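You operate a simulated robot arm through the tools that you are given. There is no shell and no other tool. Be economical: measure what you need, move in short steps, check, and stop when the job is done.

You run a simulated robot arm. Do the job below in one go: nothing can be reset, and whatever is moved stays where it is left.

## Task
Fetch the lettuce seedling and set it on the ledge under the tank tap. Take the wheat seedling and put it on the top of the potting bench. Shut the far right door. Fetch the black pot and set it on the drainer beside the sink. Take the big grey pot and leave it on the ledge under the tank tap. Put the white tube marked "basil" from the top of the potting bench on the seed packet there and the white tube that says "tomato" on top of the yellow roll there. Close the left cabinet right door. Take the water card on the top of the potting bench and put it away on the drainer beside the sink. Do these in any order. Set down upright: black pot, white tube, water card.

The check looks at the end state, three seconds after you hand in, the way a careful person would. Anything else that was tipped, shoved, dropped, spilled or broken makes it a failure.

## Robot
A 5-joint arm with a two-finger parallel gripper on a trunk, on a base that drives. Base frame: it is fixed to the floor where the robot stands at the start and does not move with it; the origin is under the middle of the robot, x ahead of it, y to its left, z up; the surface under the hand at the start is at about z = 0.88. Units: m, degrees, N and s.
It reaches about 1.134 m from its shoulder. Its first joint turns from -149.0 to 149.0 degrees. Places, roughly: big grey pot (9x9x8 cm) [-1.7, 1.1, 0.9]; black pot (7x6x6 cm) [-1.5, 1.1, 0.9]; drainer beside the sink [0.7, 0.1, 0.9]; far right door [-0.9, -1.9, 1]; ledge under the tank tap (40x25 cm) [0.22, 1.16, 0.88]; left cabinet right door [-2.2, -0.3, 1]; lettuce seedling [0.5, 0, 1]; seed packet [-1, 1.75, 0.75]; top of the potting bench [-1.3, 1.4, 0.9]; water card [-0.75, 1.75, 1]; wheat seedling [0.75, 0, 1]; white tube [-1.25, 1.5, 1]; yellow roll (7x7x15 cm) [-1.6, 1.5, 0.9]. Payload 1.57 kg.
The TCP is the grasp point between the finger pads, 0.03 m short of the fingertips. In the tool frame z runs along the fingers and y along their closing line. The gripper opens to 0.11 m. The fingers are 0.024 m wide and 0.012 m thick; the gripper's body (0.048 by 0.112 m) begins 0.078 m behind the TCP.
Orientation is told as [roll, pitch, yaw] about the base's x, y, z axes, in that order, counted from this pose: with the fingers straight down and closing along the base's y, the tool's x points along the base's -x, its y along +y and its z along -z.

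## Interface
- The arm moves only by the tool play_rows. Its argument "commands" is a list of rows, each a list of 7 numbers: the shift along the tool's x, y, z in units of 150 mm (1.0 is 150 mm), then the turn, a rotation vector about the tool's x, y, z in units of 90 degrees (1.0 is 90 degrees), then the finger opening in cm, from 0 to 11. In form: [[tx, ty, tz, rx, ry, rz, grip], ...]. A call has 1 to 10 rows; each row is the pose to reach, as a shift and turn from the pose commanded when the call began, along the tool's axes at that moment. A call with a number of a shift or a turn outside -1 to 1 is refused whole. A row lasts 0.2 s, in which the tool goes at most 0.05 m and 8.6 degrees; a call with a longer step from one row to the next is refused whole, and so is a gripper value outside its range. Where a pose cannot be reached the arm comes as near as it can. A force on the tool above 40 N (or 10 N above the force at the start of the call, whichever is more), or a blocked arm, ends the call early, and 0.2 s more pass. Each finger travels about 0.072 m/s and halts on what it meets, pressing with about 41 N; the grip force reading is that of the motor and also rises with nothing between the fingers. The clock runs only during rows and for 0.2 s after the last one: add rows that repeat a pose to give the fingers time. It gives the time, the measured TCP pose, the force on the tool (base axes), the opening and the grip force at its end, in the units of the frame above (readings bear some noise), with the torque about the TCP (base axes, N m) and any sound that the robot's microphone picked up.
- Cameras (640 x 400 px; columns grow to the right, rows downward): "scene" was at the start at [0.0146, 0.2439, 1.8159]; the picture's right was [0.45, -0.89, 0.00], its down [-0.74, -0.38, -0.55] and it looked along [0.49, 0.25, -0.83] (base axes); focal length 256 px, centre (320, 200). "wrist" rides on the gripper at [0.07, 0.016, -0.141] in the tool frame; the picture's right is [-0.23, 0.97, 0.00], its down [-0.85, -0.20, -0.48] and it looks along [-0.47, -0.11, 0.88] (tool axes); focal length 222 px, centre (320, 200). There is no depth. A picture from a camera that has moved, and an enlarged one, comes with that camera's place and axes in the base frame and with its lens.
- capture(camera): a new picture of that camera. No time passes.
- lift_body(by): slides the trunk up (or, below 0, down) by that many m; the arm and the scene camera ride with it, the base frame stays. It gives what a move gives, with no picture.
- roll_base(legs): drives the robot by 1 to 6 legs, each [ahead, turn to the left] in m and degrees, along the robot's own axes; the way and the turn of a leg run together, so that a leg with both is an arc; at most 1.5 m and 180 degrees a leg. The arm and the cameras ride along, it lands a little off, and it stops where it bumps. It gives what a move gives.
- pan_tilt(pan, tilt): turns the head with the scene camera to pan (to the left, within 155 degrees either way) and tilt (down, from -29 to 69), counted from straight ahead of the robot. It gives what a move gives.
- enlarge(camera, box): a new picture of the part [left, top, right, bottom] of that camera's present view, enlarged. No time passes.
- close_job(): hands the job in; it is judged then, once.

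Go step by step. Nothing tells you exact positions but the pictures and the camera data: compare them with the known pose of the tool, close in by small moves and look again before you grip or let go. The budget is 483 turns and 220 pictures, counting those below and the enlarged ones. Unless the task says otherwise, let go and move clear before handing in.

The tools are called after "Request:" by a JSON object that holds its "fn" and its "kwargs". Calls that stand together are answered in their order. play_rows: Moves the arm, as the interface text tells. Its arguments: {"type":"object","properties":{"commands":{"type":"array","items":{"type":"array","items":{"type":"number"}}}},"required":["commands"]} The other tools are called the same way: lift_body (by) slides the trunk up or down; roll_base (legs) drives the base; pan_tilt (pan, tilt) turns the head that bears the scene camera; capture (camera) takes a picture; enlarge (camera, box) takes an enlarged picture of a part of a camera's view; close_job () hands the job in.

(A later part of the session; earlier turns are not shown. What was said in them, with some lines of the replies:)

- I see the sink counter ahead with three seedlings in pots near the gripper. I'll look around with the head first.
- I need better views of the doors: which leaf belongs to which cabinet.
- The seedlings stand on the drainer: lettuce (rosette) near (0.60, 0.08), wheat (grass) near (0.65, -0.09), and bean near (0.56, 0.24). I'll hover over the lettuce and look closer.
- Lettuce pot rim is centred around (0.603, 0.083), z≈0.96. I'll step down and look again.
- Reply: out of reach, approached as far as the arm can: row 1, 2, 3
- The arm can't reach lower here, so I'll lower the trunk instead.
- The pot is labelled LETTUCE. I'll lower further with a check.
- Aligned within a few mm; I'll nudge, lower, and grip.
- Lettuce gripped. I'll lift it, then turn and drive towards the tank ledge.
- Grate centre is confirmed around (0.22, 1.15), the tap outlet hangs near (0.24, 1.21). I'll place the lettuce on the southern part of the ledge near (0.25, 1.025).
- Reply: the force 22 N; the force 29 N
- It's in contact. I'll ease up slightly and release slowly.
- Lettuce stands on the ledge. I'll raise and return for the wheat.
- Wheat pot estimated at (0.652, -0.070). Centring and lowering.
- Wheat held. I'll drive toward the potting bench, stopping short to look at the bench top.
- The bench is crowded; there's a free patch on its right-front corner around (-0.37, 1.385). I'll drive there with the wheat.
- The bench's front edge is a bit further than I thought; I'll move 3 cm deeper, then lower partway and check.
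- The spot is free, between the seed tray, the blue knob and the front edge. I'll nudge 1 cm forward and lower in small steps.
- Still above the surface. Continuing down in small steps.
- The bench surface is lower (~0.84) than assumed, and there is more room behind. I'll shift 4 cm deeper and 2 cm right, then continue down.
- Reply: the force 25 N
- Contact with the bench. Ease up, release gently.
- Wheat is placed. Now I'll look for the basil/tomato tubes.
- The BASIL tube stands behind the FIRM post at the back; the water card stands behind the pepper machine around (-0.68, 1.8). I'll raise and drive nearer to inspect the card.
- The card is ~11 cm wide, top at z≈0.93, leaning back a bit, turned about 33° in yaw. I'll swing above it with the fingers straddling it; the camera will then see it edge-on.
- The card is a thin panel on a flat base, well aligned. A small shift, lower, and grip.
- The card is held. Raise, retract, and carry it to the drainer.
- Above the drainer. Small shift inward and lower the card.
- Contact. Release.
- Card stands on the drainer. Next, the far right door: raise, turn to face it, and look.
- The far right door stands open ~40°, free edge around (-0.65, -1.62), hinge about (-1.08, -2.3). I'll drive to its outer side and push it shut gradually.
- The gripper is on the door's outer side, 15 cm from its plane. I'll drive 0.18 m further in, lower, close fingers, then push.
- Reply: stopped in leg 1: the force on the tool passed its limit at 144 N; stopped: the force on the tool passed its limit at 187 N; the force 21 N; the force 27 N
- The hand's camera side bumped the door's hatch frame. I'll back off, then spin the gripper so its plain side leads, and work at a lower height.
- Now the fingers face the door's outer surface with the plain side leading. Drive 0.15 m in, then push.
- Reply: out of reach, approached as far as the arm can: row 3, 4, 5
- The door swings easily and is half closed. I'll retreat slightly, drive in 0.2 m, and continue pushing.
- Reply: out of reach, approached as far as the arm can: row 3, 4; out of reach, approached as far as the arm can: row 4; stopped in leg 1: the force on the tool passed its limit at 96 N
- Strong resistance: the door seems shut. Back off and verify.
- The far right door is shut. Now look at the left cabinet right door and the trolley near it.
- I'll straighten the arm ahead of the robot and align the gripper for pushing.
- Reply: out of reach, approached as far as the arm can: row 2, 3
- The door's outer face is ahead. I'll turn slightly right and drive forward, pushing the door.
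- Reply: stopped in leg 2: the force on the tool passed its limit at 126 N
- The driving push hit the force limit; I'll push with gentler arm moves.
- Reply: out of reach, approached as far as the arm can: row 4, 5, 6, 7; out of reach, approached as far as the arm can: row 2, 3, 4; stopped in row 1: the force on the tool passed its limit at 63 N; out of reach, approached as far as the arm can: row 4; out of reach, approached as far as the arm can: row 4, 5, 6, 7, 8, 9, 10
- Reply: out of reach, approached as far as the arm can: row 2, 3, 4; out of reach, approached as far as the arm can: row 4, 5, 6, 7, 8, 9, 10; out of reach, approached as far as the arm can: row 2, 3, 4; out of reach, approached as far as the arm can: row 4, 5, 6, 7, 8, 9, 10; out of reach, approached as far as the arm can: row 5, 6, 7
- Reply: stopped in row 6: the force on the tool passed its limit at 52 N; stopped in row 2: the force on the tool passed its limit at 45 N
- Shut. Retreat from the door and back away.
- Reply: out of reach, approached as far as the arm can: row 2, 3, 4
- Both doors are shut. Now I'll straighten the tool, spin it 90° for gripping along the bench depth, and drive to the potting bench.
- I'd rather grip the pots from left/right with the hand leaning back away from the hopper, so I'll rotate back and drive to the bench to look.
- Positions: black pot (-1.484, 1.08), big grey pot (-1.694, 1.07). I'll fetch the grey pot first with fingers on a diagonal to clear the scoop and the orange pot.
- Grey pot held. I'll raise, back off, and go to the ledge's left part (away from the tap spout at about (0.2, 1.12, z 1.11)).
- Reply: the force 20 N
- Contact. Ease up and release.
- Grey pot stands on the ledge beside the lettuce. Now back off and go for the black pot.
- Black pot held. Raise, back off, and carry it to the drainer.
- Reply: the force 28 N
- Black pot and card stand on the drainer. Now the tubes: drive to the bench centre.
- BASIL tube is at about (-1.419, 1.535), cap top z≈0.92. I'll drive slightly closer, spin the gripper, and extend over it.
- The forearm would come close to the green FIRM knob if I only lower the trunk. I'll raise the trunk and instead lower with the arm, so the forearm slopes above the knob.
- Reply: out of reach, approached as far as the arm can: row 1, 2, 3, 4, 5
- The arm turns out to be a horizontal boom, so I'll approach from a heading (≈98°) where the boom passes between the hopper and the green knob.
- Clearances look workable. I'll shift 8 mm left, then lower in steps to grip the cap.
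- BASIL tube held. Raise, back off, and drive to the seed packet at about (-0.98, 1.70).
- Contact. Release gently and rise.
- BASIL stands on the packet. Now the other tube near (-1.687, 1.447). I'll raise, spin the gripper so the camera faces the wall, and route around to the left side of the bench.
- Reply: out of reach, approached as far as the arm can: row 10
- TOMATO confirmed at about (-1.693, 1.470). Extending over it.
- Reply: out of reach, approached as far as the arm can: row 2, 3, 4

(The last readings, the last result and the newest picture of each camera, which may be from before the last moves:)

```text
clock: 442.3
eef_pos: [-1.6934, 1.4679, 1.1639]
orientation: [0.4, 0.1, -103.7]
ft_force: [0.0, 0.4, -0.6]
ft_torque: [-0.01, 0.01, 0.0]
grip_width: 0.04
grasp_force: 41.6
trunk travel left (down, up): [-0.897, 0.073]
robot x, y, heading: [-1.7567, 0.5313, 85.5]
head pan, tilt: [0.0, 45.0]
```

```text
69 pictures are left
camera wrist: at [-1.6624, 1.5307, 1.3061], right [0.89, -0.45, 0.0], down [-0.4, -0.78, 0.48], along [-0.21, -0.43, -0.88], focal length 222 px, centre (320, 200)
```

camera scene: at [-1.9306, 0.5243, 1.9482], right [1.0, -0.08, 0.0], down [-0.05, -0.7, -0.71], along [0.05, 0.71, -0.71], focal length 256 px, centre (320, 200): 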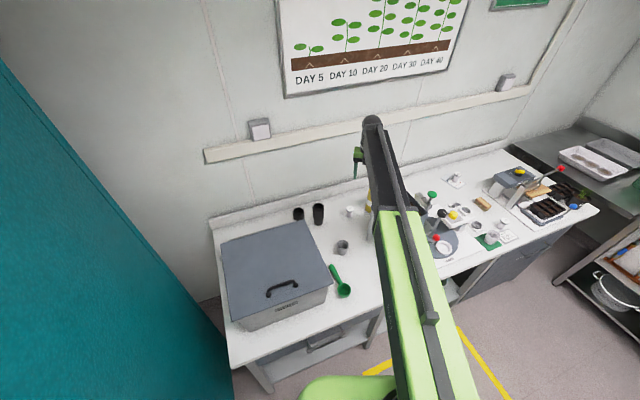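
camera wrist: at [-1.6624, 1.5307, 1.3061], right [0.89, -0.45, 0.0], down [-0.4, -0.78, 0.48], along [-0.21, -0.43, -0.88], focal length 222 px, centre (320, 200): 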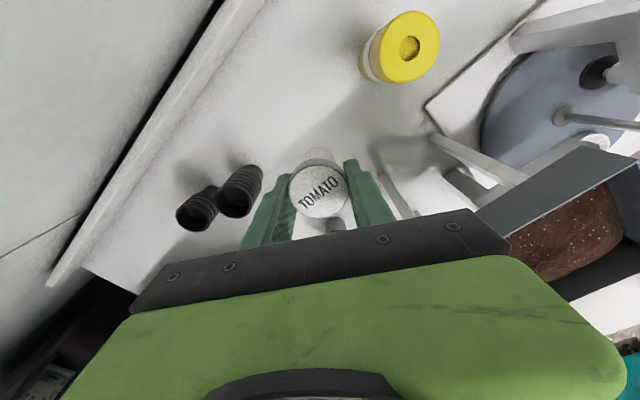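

TOMATO held. Raise, back off and approach the yellow roll from the front.

Request:
{"fn": "lift_body", "kwargs": {"by": 0.07}}

Request:
{"fn": "roll_base", "kwargs": {"legs": [[-0.3, 0], [0, -48], [0.622, 0], [0, 69.3]]}}

Request:
{"fn": "capture", "kwargs": {"camera": "wrist"}}

Request:
{"fn": "capture", "kwargs": {"camera": "scene"}}

```text
clock: 443.4
eef_pos: [-1.6913, 1.4679, 1.2344]
orientation: [0.3, 0.1, -103.7]
ft_force: [-0.2, 0.8, 0.5]
ft_torque: [0.0, 0.02, 0.03]
grip_width: 0.0401
grasp_force: 41.2
trunk travel left (down, up): [-0.967, 0.003]
robot x, y, heading: [-1.7601, 0.5336, 85.5]
head pan, tilt: [0.0, 45.0]
```

```text
clock: 453.7
eef_pos: [-1.5567, 1.5098, 1.2342]
orientation: [0.2, 0.1, -82.5]
ft_force: [0.5, -0.3, -0.2]
ft_torque: [-0.03, 0.08, -0.01]
grip_width: 0.0399
grasp_force: 40.5
trunk travel left (down, up): [-0.967, 0.003]
robot x, y, heading: [-1.3013, 0.6033, 106.1]
head pan, tilt: [0.0, 45.0]
```

```text
68 pictures are left
camera wrist: at [-1.5516, 1.5795, 1.3757], right [1.0, -0.1, 0.0], down [-0.09, -0.87, 0.48], along [-0.05, -0.47, -0.88], focal length 222 px, centre (320, 200)
```

wrist: 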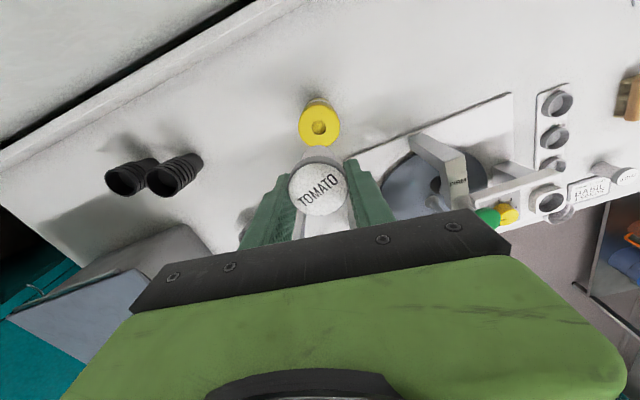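

```text
67 pictures are left
camera scene: at [-1.469, 0.5946, 1.9507], right [0.96, 0.28, 0.0], down [0.2, -0.68, -0.71], along [-0.2, 0.68, -0.71], focal length 256 px, centre (320, 200)
```

scene: 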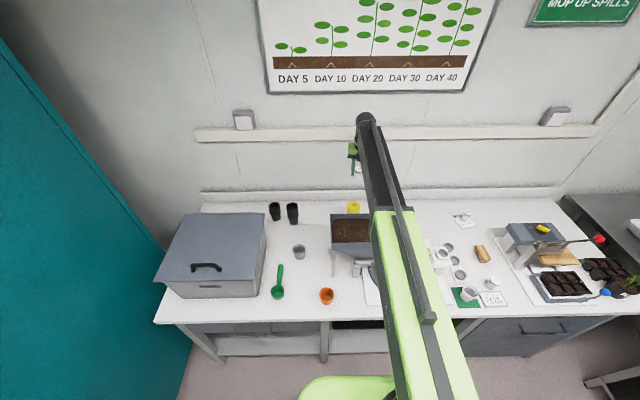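

Request:
{"fn": "play_rows", "kwargs": {"commands": [[0.036, -0.016, 0, 0, 0, 0, 2.5], [0.036, -0.016, 0, 0, 0, 0, 2.5]]}}

Request:
{"fn": "lift_body", "kwargs": {"by": -0.12}}

Request:
{"fn": "capture", "kwargs": {"camera": "wrist"}}

Request:
{"fn": "enlarge", "kwargs": {"camera": "scene", "box": [300, 110, 440, 250]}}

```text
clock: 454.3
eef_pos: [-1.5633, 1.5134, 1.2348]
orientation: [0.2, 0.2, -82.6]
ft_force: [-0.1, -1.4, 0.2]
ft_torque: [0.02, -0.04, -0.01]
grip_width: 0.04
grasp_force: 40.8
trunk travel left (down, up): [-0.967, 0.003]
robot x, y, heading: [-1.298, 0.603, 106.2]
head pan, tilt: [0.0, 45.0]
```

```text
clock: 455.8
eef_pos: [-1.5629, 1.5137, 1.1148]
orientation: [0.2, 0.1, -82.5]
ft_force: [-0.4, 0.3, -0.3]
ft_torque: [-0.04, 0.0, 0.01]
grip_width: 0.0399
grasp_force: 40.8
trunk travel left (down, up): [-0.847, 0.123]
robot x, y, heading: [-1.3005, 0.6057, 106.2]
head pan, tilt: [0.0, 45.0]
```

```text
66 pictures are left
camera wrist: at [-1.5572, 1.5835, 1.2562], right [1.0, -0.1, 0.0], down [-0.09, -0.88, 0.48], along [-0.04, -0.47, -0.88], focal length 222 px, centre (320, 200)
```

wrist: 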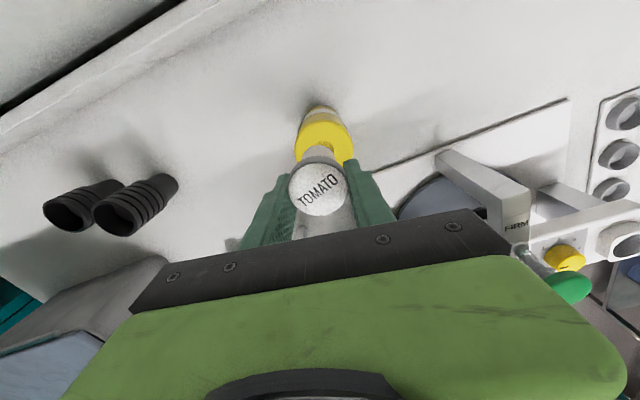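

```text
2.86 times, centred on (370, 180) of scene
camera zoom: at [-1.4726, 0.5928, 1.8303], right [0.96, 0.28, 0.0], down [0.2, -0.68, -0.71], along [-0.2, 0.68, -0.71], focal length 732 px, centre (177, 257)
```

zoom: 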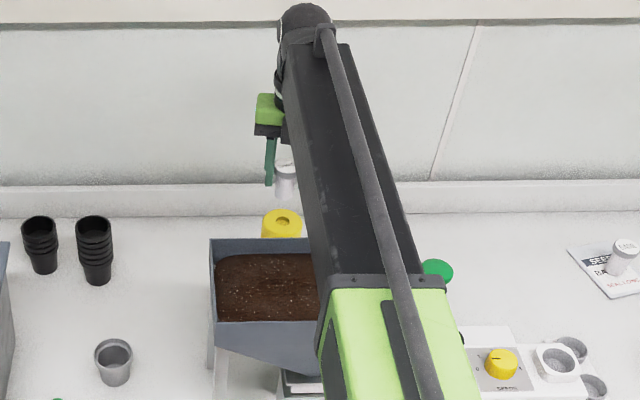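

Request:
{"fn": "play_rows", "kwargs": {"commands": [[0.01, 0.03, 0, 0, 0, 0, 2.5], [0.01, 0.03, 0, 0, 0, 0, 2.5]]}}

Request:
{"fn": "lift_body", "kwargs": {"by": -0.038}}

Request:
{"fn": "enlarge", "kwargs": {"camera": "scene", "box": [320, 150, 390, 220]}}

Request:
{"fn": "capture", "kwargs": {"camera": "wrist"}}

```text
clock: 456.4
eef_pos: [-1.5587, 1.5165, 1.1149]
orientation: [0.4, 0.2, -82.5]
ft_force: [-0.2, -1.0, -0.6]
ft_torque: [0.0, 0.0, -0.01]
grip_width: 0.0396
grasp_force: 41.2
trunk travel left (down, up): [-0.847, 0.123]
robot x, y, heading: [-1.3037, 0.6078, 106.2]
head pan, tilt: [0.0, 45.0]
```

```text
clock: 457.2
eef_pos: [-1.5597, 1.5164, 1.0756]
orientation: [0.2, 0.1, -82.5]
ft_force: [0.5, 0.3, -0.6]
ft_torque: [-0.01, 0.01, 0.0]
grip_width: 0.04
grasp_force: 41.0
trunk travel left (down, up): [-0.809, 0.161]
robot x, y, heading: [-1.3005, 0.605, 106.2]
head pan, tilt: [0.0, 45.0]
```

```text
5.71 times, centred on (355, 185) of scene
camera zoom: at [-1.4726, 0.5927, 1.7923], right [0.96, 0.28, 0.0], down [0.2, -0.68, -0.71], along [-0.2, 0.68, -0.71], focal length 1463 px, centre (120, 286)
```

zoom: 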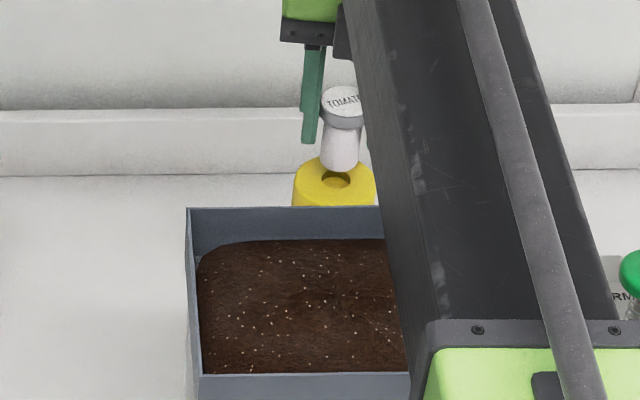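

```text
63 pictures are left
camera wrist: at [-1.5531, 1.5855, 1.2182], right [1.0, -0.1, 0.0], down [-0.09, -0.88, 0.48], along [-0.04, -0.47, -0.88], focal length 222 px, centre (320, 200)
```

wrist: 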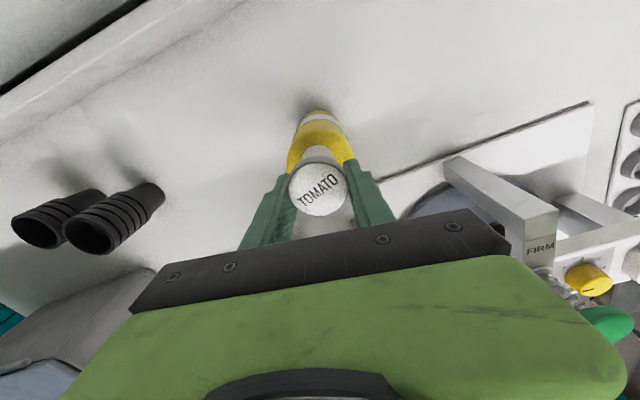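

Request:
{"fn": "play_rows", "kwargs": {"commands": [[-0.033, -0.02, 0, 0, 0, 0, 2.5], [-0.033, -0.02, 0, 0, 0, 0, 2.5]]}}

Request:
{"fn": "lift_body", "kwargs": {"by": -0.006}}

Request:
{"fn": "lift_body", "kwargs": {"by": -0.003}}

Request:
{"fn": "lift_body", "kwargs": {"by": -0.002}}

Request:
{"fn": "enlarge", "kwargs": {"camera": "scene", "box": [320, 150, 390, 220]}}

```text
clock: 457.8
eef_pos: [-1.5602, 1.511, 1.0756]
orientation: [0.3, 0.1, -82.7]
ft_force: [-0.4, -0.1, -0.8]
ft_torque: [0.02, -0.04, -0.01]
grip_width: 0.0397
grasp_force: 41.3
trunk travel left (down, up): [-0.809, 0.161]
robot x, y, heading: [-1.2981, 0.6089, 106.3]
head pan, tilt: [0.0, 45.0]
```

```text
clock: 458.4
eef_pos: [-1.5616, 1.5103, 1.0704]
orientation: [0.3, 0.1, -82.5]
ft_force: [0.1, 0.0, -0.9]
ft_torque: [0.0, -0.04, -0.04]
grip_width: 0.04
grasp_force: 40.7
trunk travel left (down, up): [-0.803, 0.167]
robot x, y, heading: [-1.3038, 0.608, 106.3]
head pan, tilt: [0.0, 45.0]
```

```text
clock: 458.9
eef_pos: [-1.5605, 1.509, 1.0687]
orientation: [0.3, 0.1, -82.5]
ft_force: [-0.6, 0.3, -0.2]
ft_torque: [0.02, -0.01, -0.03]
grip_width: 0.04
grasp_force: 40.9
trunk travel left (down, up): [-0.8, 0.17]
robot x, y, heading: [-1.3014, 0.6051, 106.4]
head pan, tilt: [0.0, 45.0]
```

```text
clock: 459.4
eef_pos: [-1.5604, 1.5096, 1.0649]
orientation: [0.4, 0.1, -82.6]
ft_force: [-0.2, -0.5, -0.7]
ft_torque: [-0.01, 0.01, 0.0]
grip_width: 0.0398
grasp_force: 41.4
trunk travel left (down, up): [-0.798, 0.172]
robot x, y, heading: [-1.3017, 0.6067, 106.3]
head pan, tilt: [0.0, 45.0]
```

```text
5.71 times, centred on (355, 185) of scene
camera zoom: at [-1.4727, 0.5928, 1.7813], right [0.96, 0.28, 0.0], down [0.2, -0.68, -0.71], along [-0.2, 0.68, -0.71], focal length 1463 px, centre (120, 286)
```

zoom: 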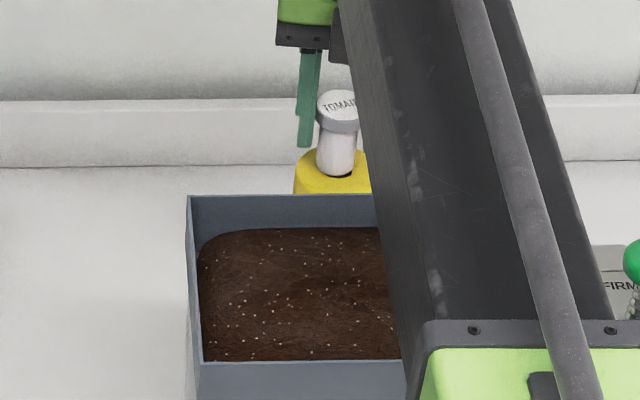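

Request:
{"fn": "lift_body", "kwargs": {"by": -0.003}}

Request:
{"fn": "lift_body", "kwargs": {"by": -0.002}}

Request:
{"fn": "lift_body", "kwargs": {"by": -0.002}}

```text
clock: 459.9
eef_pos: [-1.5607, 1.5083, 1.0641]
orientation: [0.3, 0.3, -82.5]
ft_force: [-2.0, 6.1, 25.2]
ft_torque: [0.48, 0.15, -0.01]
grip_width: 0.04
grasp_force: 40.5
trunk travel left (down, up): [-0.795, 0.175]
robot x, y, heading: [-1.3004, 0.6061, 106.4]
head pan, tilt: [0.0, 45.0]
```

```text
clock: 460.4
eef_pos: [-1.5608, 1.5065, 1.0631]
orientation: [0.4, 0.3, -82.5]
ft_force: [-1.6, 7.1, 33.6]
ft_torque: [0.48, 0.08, 0.0]
grip_width: 0.0403
grasp_force: 41.3
trunk travel left (down, up): [-0.793, 0.177]
robot x, y, heading: [-1.3026, 0.6119, 106.4]
head pan, tilt: [0.0, 45.0]
```

```text
clock: 461.0
eef_pos: [-1.5612, 1.5078, 1.0613]
orientation: [0.3, 0.3, -82.4]
ft_force: [-1.4, 2.3, 34.1]
ft_torque: [0.17, -0.03, -0.01]
grip_width: 0.04
grasp_force: 41.3
trunk travel left (down, up): [-0.791, 0.179]
robot x, y, heading: [-1.3017, 0.607, 106.6]
head pan, tilt: [0.0, 45.0]
```

Firm contact; ease up a few millimetres and release slowly.

Request:
{"fn": "lift_body", "kwargs": {"by": 0.004}}

Request:
{"fn": "play_rows", "kwargs": {"commands": [[0, 0, 0, 0, 0, 0, 4.2], [0, 0, 0, 0, 0, 0, 4.6], [0, 0, 0, 0, 0, 0, 5.3], [0, 0, 0, 0, 0, 0, 6.3], [0, 0, 0, 0, 0, 0, 6.3]]}}

Request:
{"fn": "enlarge", "kwargs": {"camera": "scene", "box": [320, 150, 390, 220]}}

Request:
{"fn": "lift_body", "kwargs": {"by": 0.165}}

Request:
{"fn": "capture", "kwargs": {"camera": "wrist"}}

Request:
{"fn": "capture", "kwargs": {"camera": "scene"}}

```text
clock: 461.5
eef_pos: [-1.5609, 1.5102, 1.0623]
orientation: [0.3, 0.2, -82.4]
ft_force: [0.3, -0.2, -0.3]
ft_torque: [-0.02, -0.03, -0.01]
grip_width: 0.0402
grasp_force: 41.1
trunk travel left (down, up): [-0.795, 0.175]
robot x, y, heading: [-1.2969, 0.6065, 106.3]
head pan, tilt: [0.0, 45.0]
```

```text
clock: 462.7
eef_pos: [-1.5614, 1.5098, 1.0619]
orientation: [0.3, 0.1, -82.5]
ft_force: [0.1, -0.1, -0.2]
ft_torque: [0.04, 0.0, 0.03]
grip_width: 0.0632
grasp_force: 0.1
trunk travel left (down, up): [-0.795, 0.175]
robot x, y, heading: [-1.298, 0.6058, 106.0]
head pan, tilt: [0.0, 45.0]
```

```text
5.71 times, centred on (355, 185) of scene
camera zoom: at [-1.4727, 0.5928, 1.7783], right [0.96, 0.28, 0.0], down [0.2, -0.68, -0.71], along [-0.2, 0.68, -0.71], focal length 1463 px, centre (120, 286)
```

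zoom: 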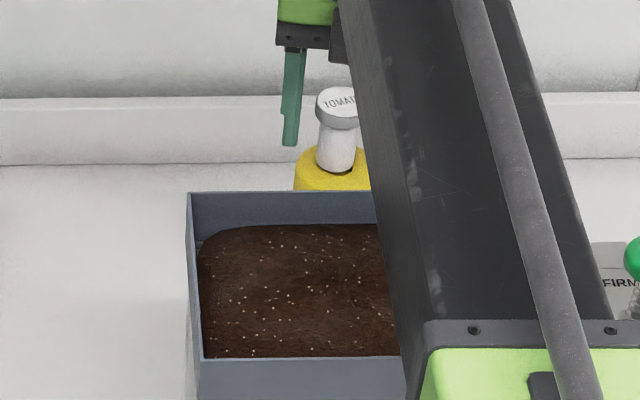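

```text
clock: 464.6
eef_pos: [-1.5627, 1.5099, 1.2269]
orientation: [0.3, 0.2, -82.5]
ft_force: [0.0, -0.1, -0.2]
ft_torque: [0.01, 0.0, 0.0]
grip_width: 0.0629
grasp_force: 0.0
trunk travel left (down, up): [-0.96, 0.01]
robot x, y, heading: [-1.2997, 0.6048, 106.2]
head pan, tilt: [0.0, 45.0]
```

```text
60 pictures are left
camera wrist: at [-1.5553, 1.58, 1.3691], right [1.0, -0.1, 0.0], down [-0.09, -0.88, 0.48], along [-0.04, -0.47, -0.88], focal length 222 px, centre (320, 200)
```

wrist: 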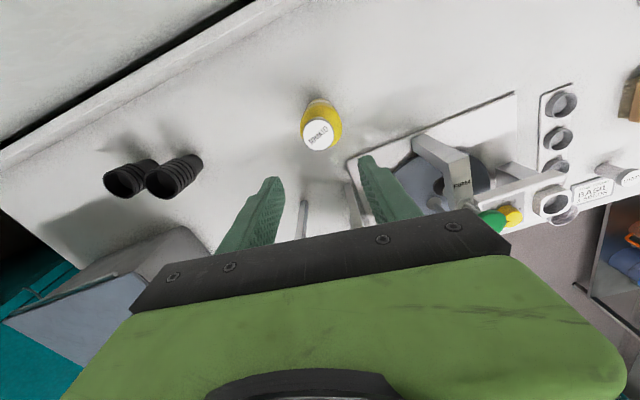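

```text
59 pictures are left
camera scene: at [-1.4728, 0.5928, 1.9432], right [0.96, 0.28, 0.0], down [0.2, -0.68, -0.71], along [-0.2, 0.68, -0.71], focal length 256 px, centre (320, 200)
```

scene: 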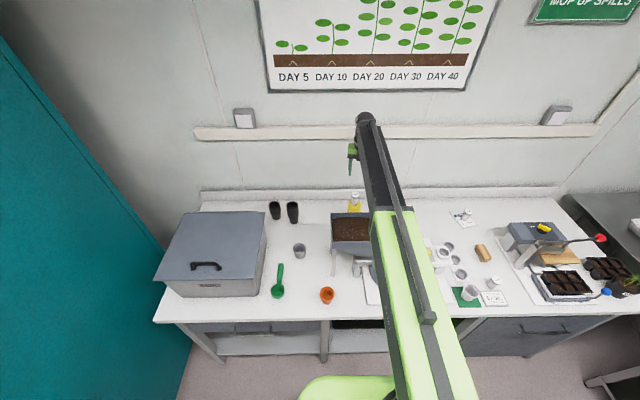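

Tomato tube stands on the roll. I'll back away and do a final check of everything.

Request:
{"fn": "roll_base", "kwargs": {"legs": [[-0.7, 0]]}}

Request:
{"fn": "pan_tilt", "kwargs": {"pan": -40, "tilt": 30}}

Request:
{"fn": "capture", "kwargs": {"camera": "scene"}}

Request:
{"fn": "pan_tilt", "kwargs": {"pan": 150, "tilt": 20}}

Request:
{"fn": "capture", "kwargs": {"camera": "scene"}}

Request:
{"fn": "pan_tilt", "kwargs": {"pan": 70, "tilt": 20}}

Request:
{"fn": "capture", "kwargs": {"camera": "scene"}}

```text
clock: 468.4
eef_pos: [-1.3649, 0.833, 1.2284]
orientation: [0.3, 0.2, -82.4]
ft_force: [0.2, 0.5, 0.0]
ft_torque: [-0.01, 0.02, 0.02]
grip_width: 0.063
grasp_force: 0.0
trunk travel left (down, up): [-0.96, 0.01]
robot x, y, heading: [-1.1042, -0.0688, 106.5]
head pan, tilt: [0.0, 45.0]
```

```text
clock: 469.5
eef_pos: [-1.3651, 0.8346, 1.2264]
orientation: [0.3, 0.1, -82.5]
ft_force: [-0.3, 0.8, 0.5]
ft_torque: [0.0, 0.02, 0.0]
grip_width: 0.063
grasp_force: 0.1
trunk travel left (down, up): [-0.96, 0.01]
robot x, y, heading: [-1.1038, -0.0711, 106.2]
head pan, tilt: [-40.0, 30.0]
```

```text
58 pictures are left
camera scene: at [-1.2159, -0.0781, 1.9659], right [0.92, -0.4, 0.0], down [-0.2, -0.46, -0.87], along [0.35, 0.79, -0.5], focal length 256 px, centre (320, 200)
```

scene: 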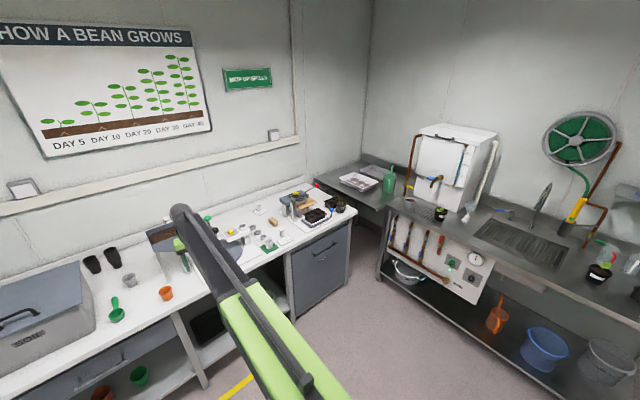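

```text
clock: 472.3
eef_pos: [-1.3648, 0.835, 1.2274]
orientation: [0.3, 0.0, -82.5]
ft_force: [-1.1, -0.2, -0.3]
ft_torque: [0.03, -0.03, -0.02]
grip_width: 0.0632
grasp_force: 0.1
trunk travel left (down, up): [-0.96, 0.01]
robot x, y, heading: [-1.1009, -0.0666, 106.5]
head pan, tilt: [150.0, 20.0]
```

```text
57 pictures are left
camera scene: at [-1.274, -0.2516, 1.982], right [-0.97, 0.24, 0.0], down [0.08, 0.33, -0.94], along [-0.22, -0.91, -0.34], focal length 256 px, centre (320, 200)
```

scene: 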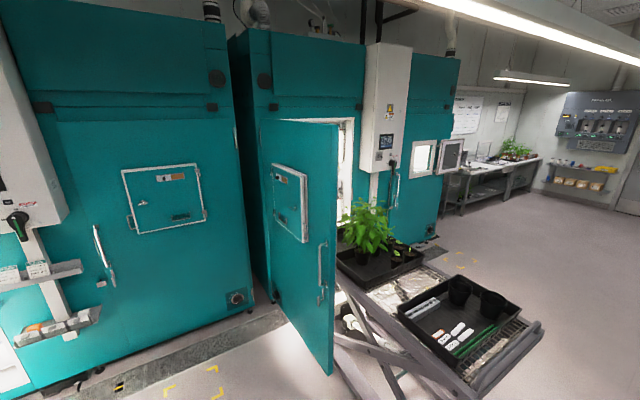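

```text
clock: 473.9
eef_pos: [-1.3648, 0.8335, 1.2283]
orientation: [0.2, 0.1, -82.4]
ft_force: [-1.6, 0.1, 0.4]
ft_torque: [0.01, 0.01, 0.0]
grip_width: 0.0629
grasp_force: 0.0
trunk travel left (down, up): [-0.96, 0.01]
robot x, y, heading: [-1.1017, -0.0651, 106.3]
head pan, tilt: [70.0, 20.0]
```

```text
56 pictures are left
camera scene: at [-1.3449, -0.1553, 1.982], right [0.06, 1.0, 0.0], down [0.34, -0.02, -0.94], along [-0.94, 0.06, -0.34], focal length 256 px, centre (320, 200)
```

scene: 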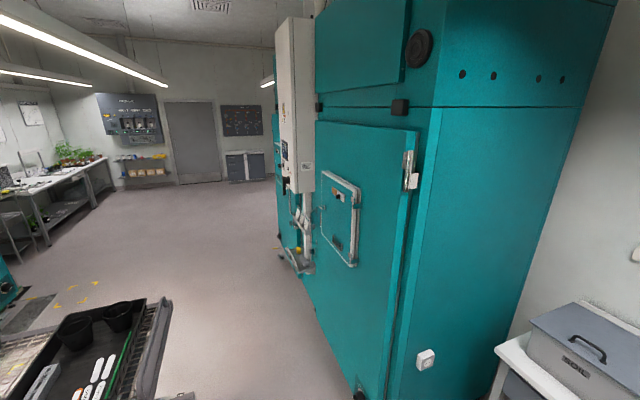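

Request:
{"fn": "pan_tilt", "kwargs": {"pan": -50, "tilt": 30}}

Request:
{"fn": "enlarge", "kwargs": {"camera": "scene", "box": [300, 130, 480, 260]}}

Request:
{"fn": "enlarge", "kwargs": {"camera": "scene", "box": [100, 150, 300, 290]}}

Request:
{"fn": "enlarge", "kwargs": {"camera": "scene", "box": [460, 180, 640, 310]}}

```text
clock: 475.9
eef_pos: [-1.364, 0.8338, 1.228]
orientation: [0.3, 0.1, -82.5]
ft_force: [-0.1, -0.3, 0.1]
ft_torque: [0.0, 0.0, -0.04]
grip_width: 0.0631
grasp_force: 0.1
trunk travel left (down, up): [-0.96, 0.01]
robot x, y, heading: [-1.1056, -0.0675, 106.5]
head pan, tilt: [-50.0, 30.0]
```

```text
3.08 times, centred on (390, 195) of scene
camera zoom: at [-1.2019, -0.0858, 1.9659], right [0.83, -0.55, 0.0], down [-0.28, -0.42, -0.87], along [0.48, 0.72, -0.5], focal length 788 px, centre (105, 215)
```

zoom: 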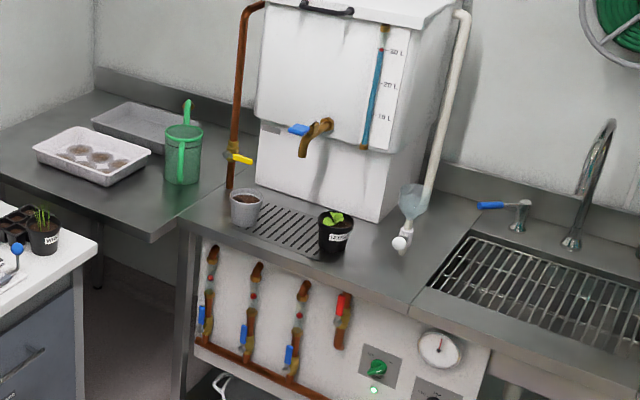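

```text
2.86 times, centred on (200, 220) of scene
camera zoom: at [-1.2019, -0.0858, 1.9659], right [0.83, -0.55, 0.0], down [-0.28, -0.42, -0.87], along [0.48, 0.72, -0.5], focal length 732 px, centre (663, 143)
```

zoom: 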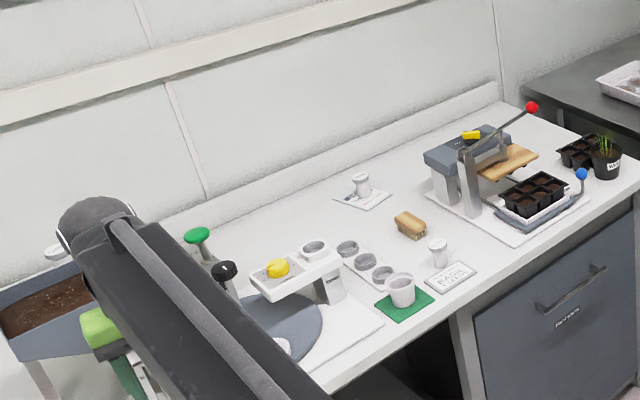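

```text
3.08 times, centred on (550, 245) of scene
camera zoom: at [-1.2019, -0.0858, 1.9659], right [0.83, -0.55, 0.0], down [-0.28, -0.42, -0.87], along [0.48, 0.72, -0.5], focal length 788 px, centre (-388, 62)
```

zoom: 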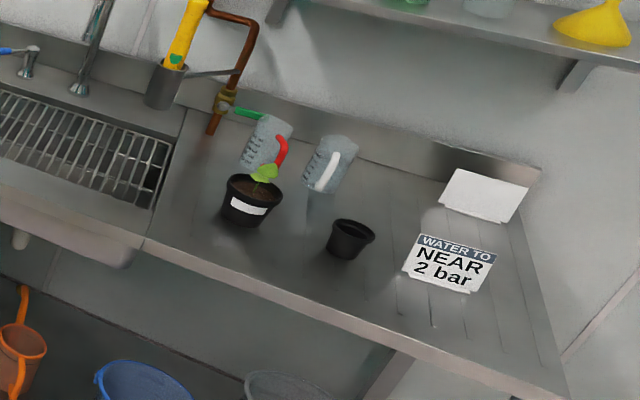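

Everything is in place: lettuce and grey pot on the tap ledge, wheat on the bench, black pot and card on the drainer, both tubes placed, and both doors shut. Handing in.

Request:
{"fn": "close_job", "kwargs": {}}

```text
The job is handed in.
```

I finished every item on the list and handed the job in; no result from the check has come back yet.

- **Ledge under the tank tap:** the lettuce seedling and the big grey pot stand there, a little to either side of the spout.
- **Potting bench:** the wheat seedling stands on the right front corner. The "basil" tube is upright on the seed packet and the "tomato" tube is upright on the yellow roll.
- **Drainer beside the sink:** the black pot and the water card both stand upright.
- **Doors:** the far right door and the left cabinet right door are shut. While closing them the gripper knocked the door fronts a few times and bumped the hatch frame on the far right door. I saw no damage in the pictures afterwards.

In the last pictures nothing else looked tipped, moved or spilled.
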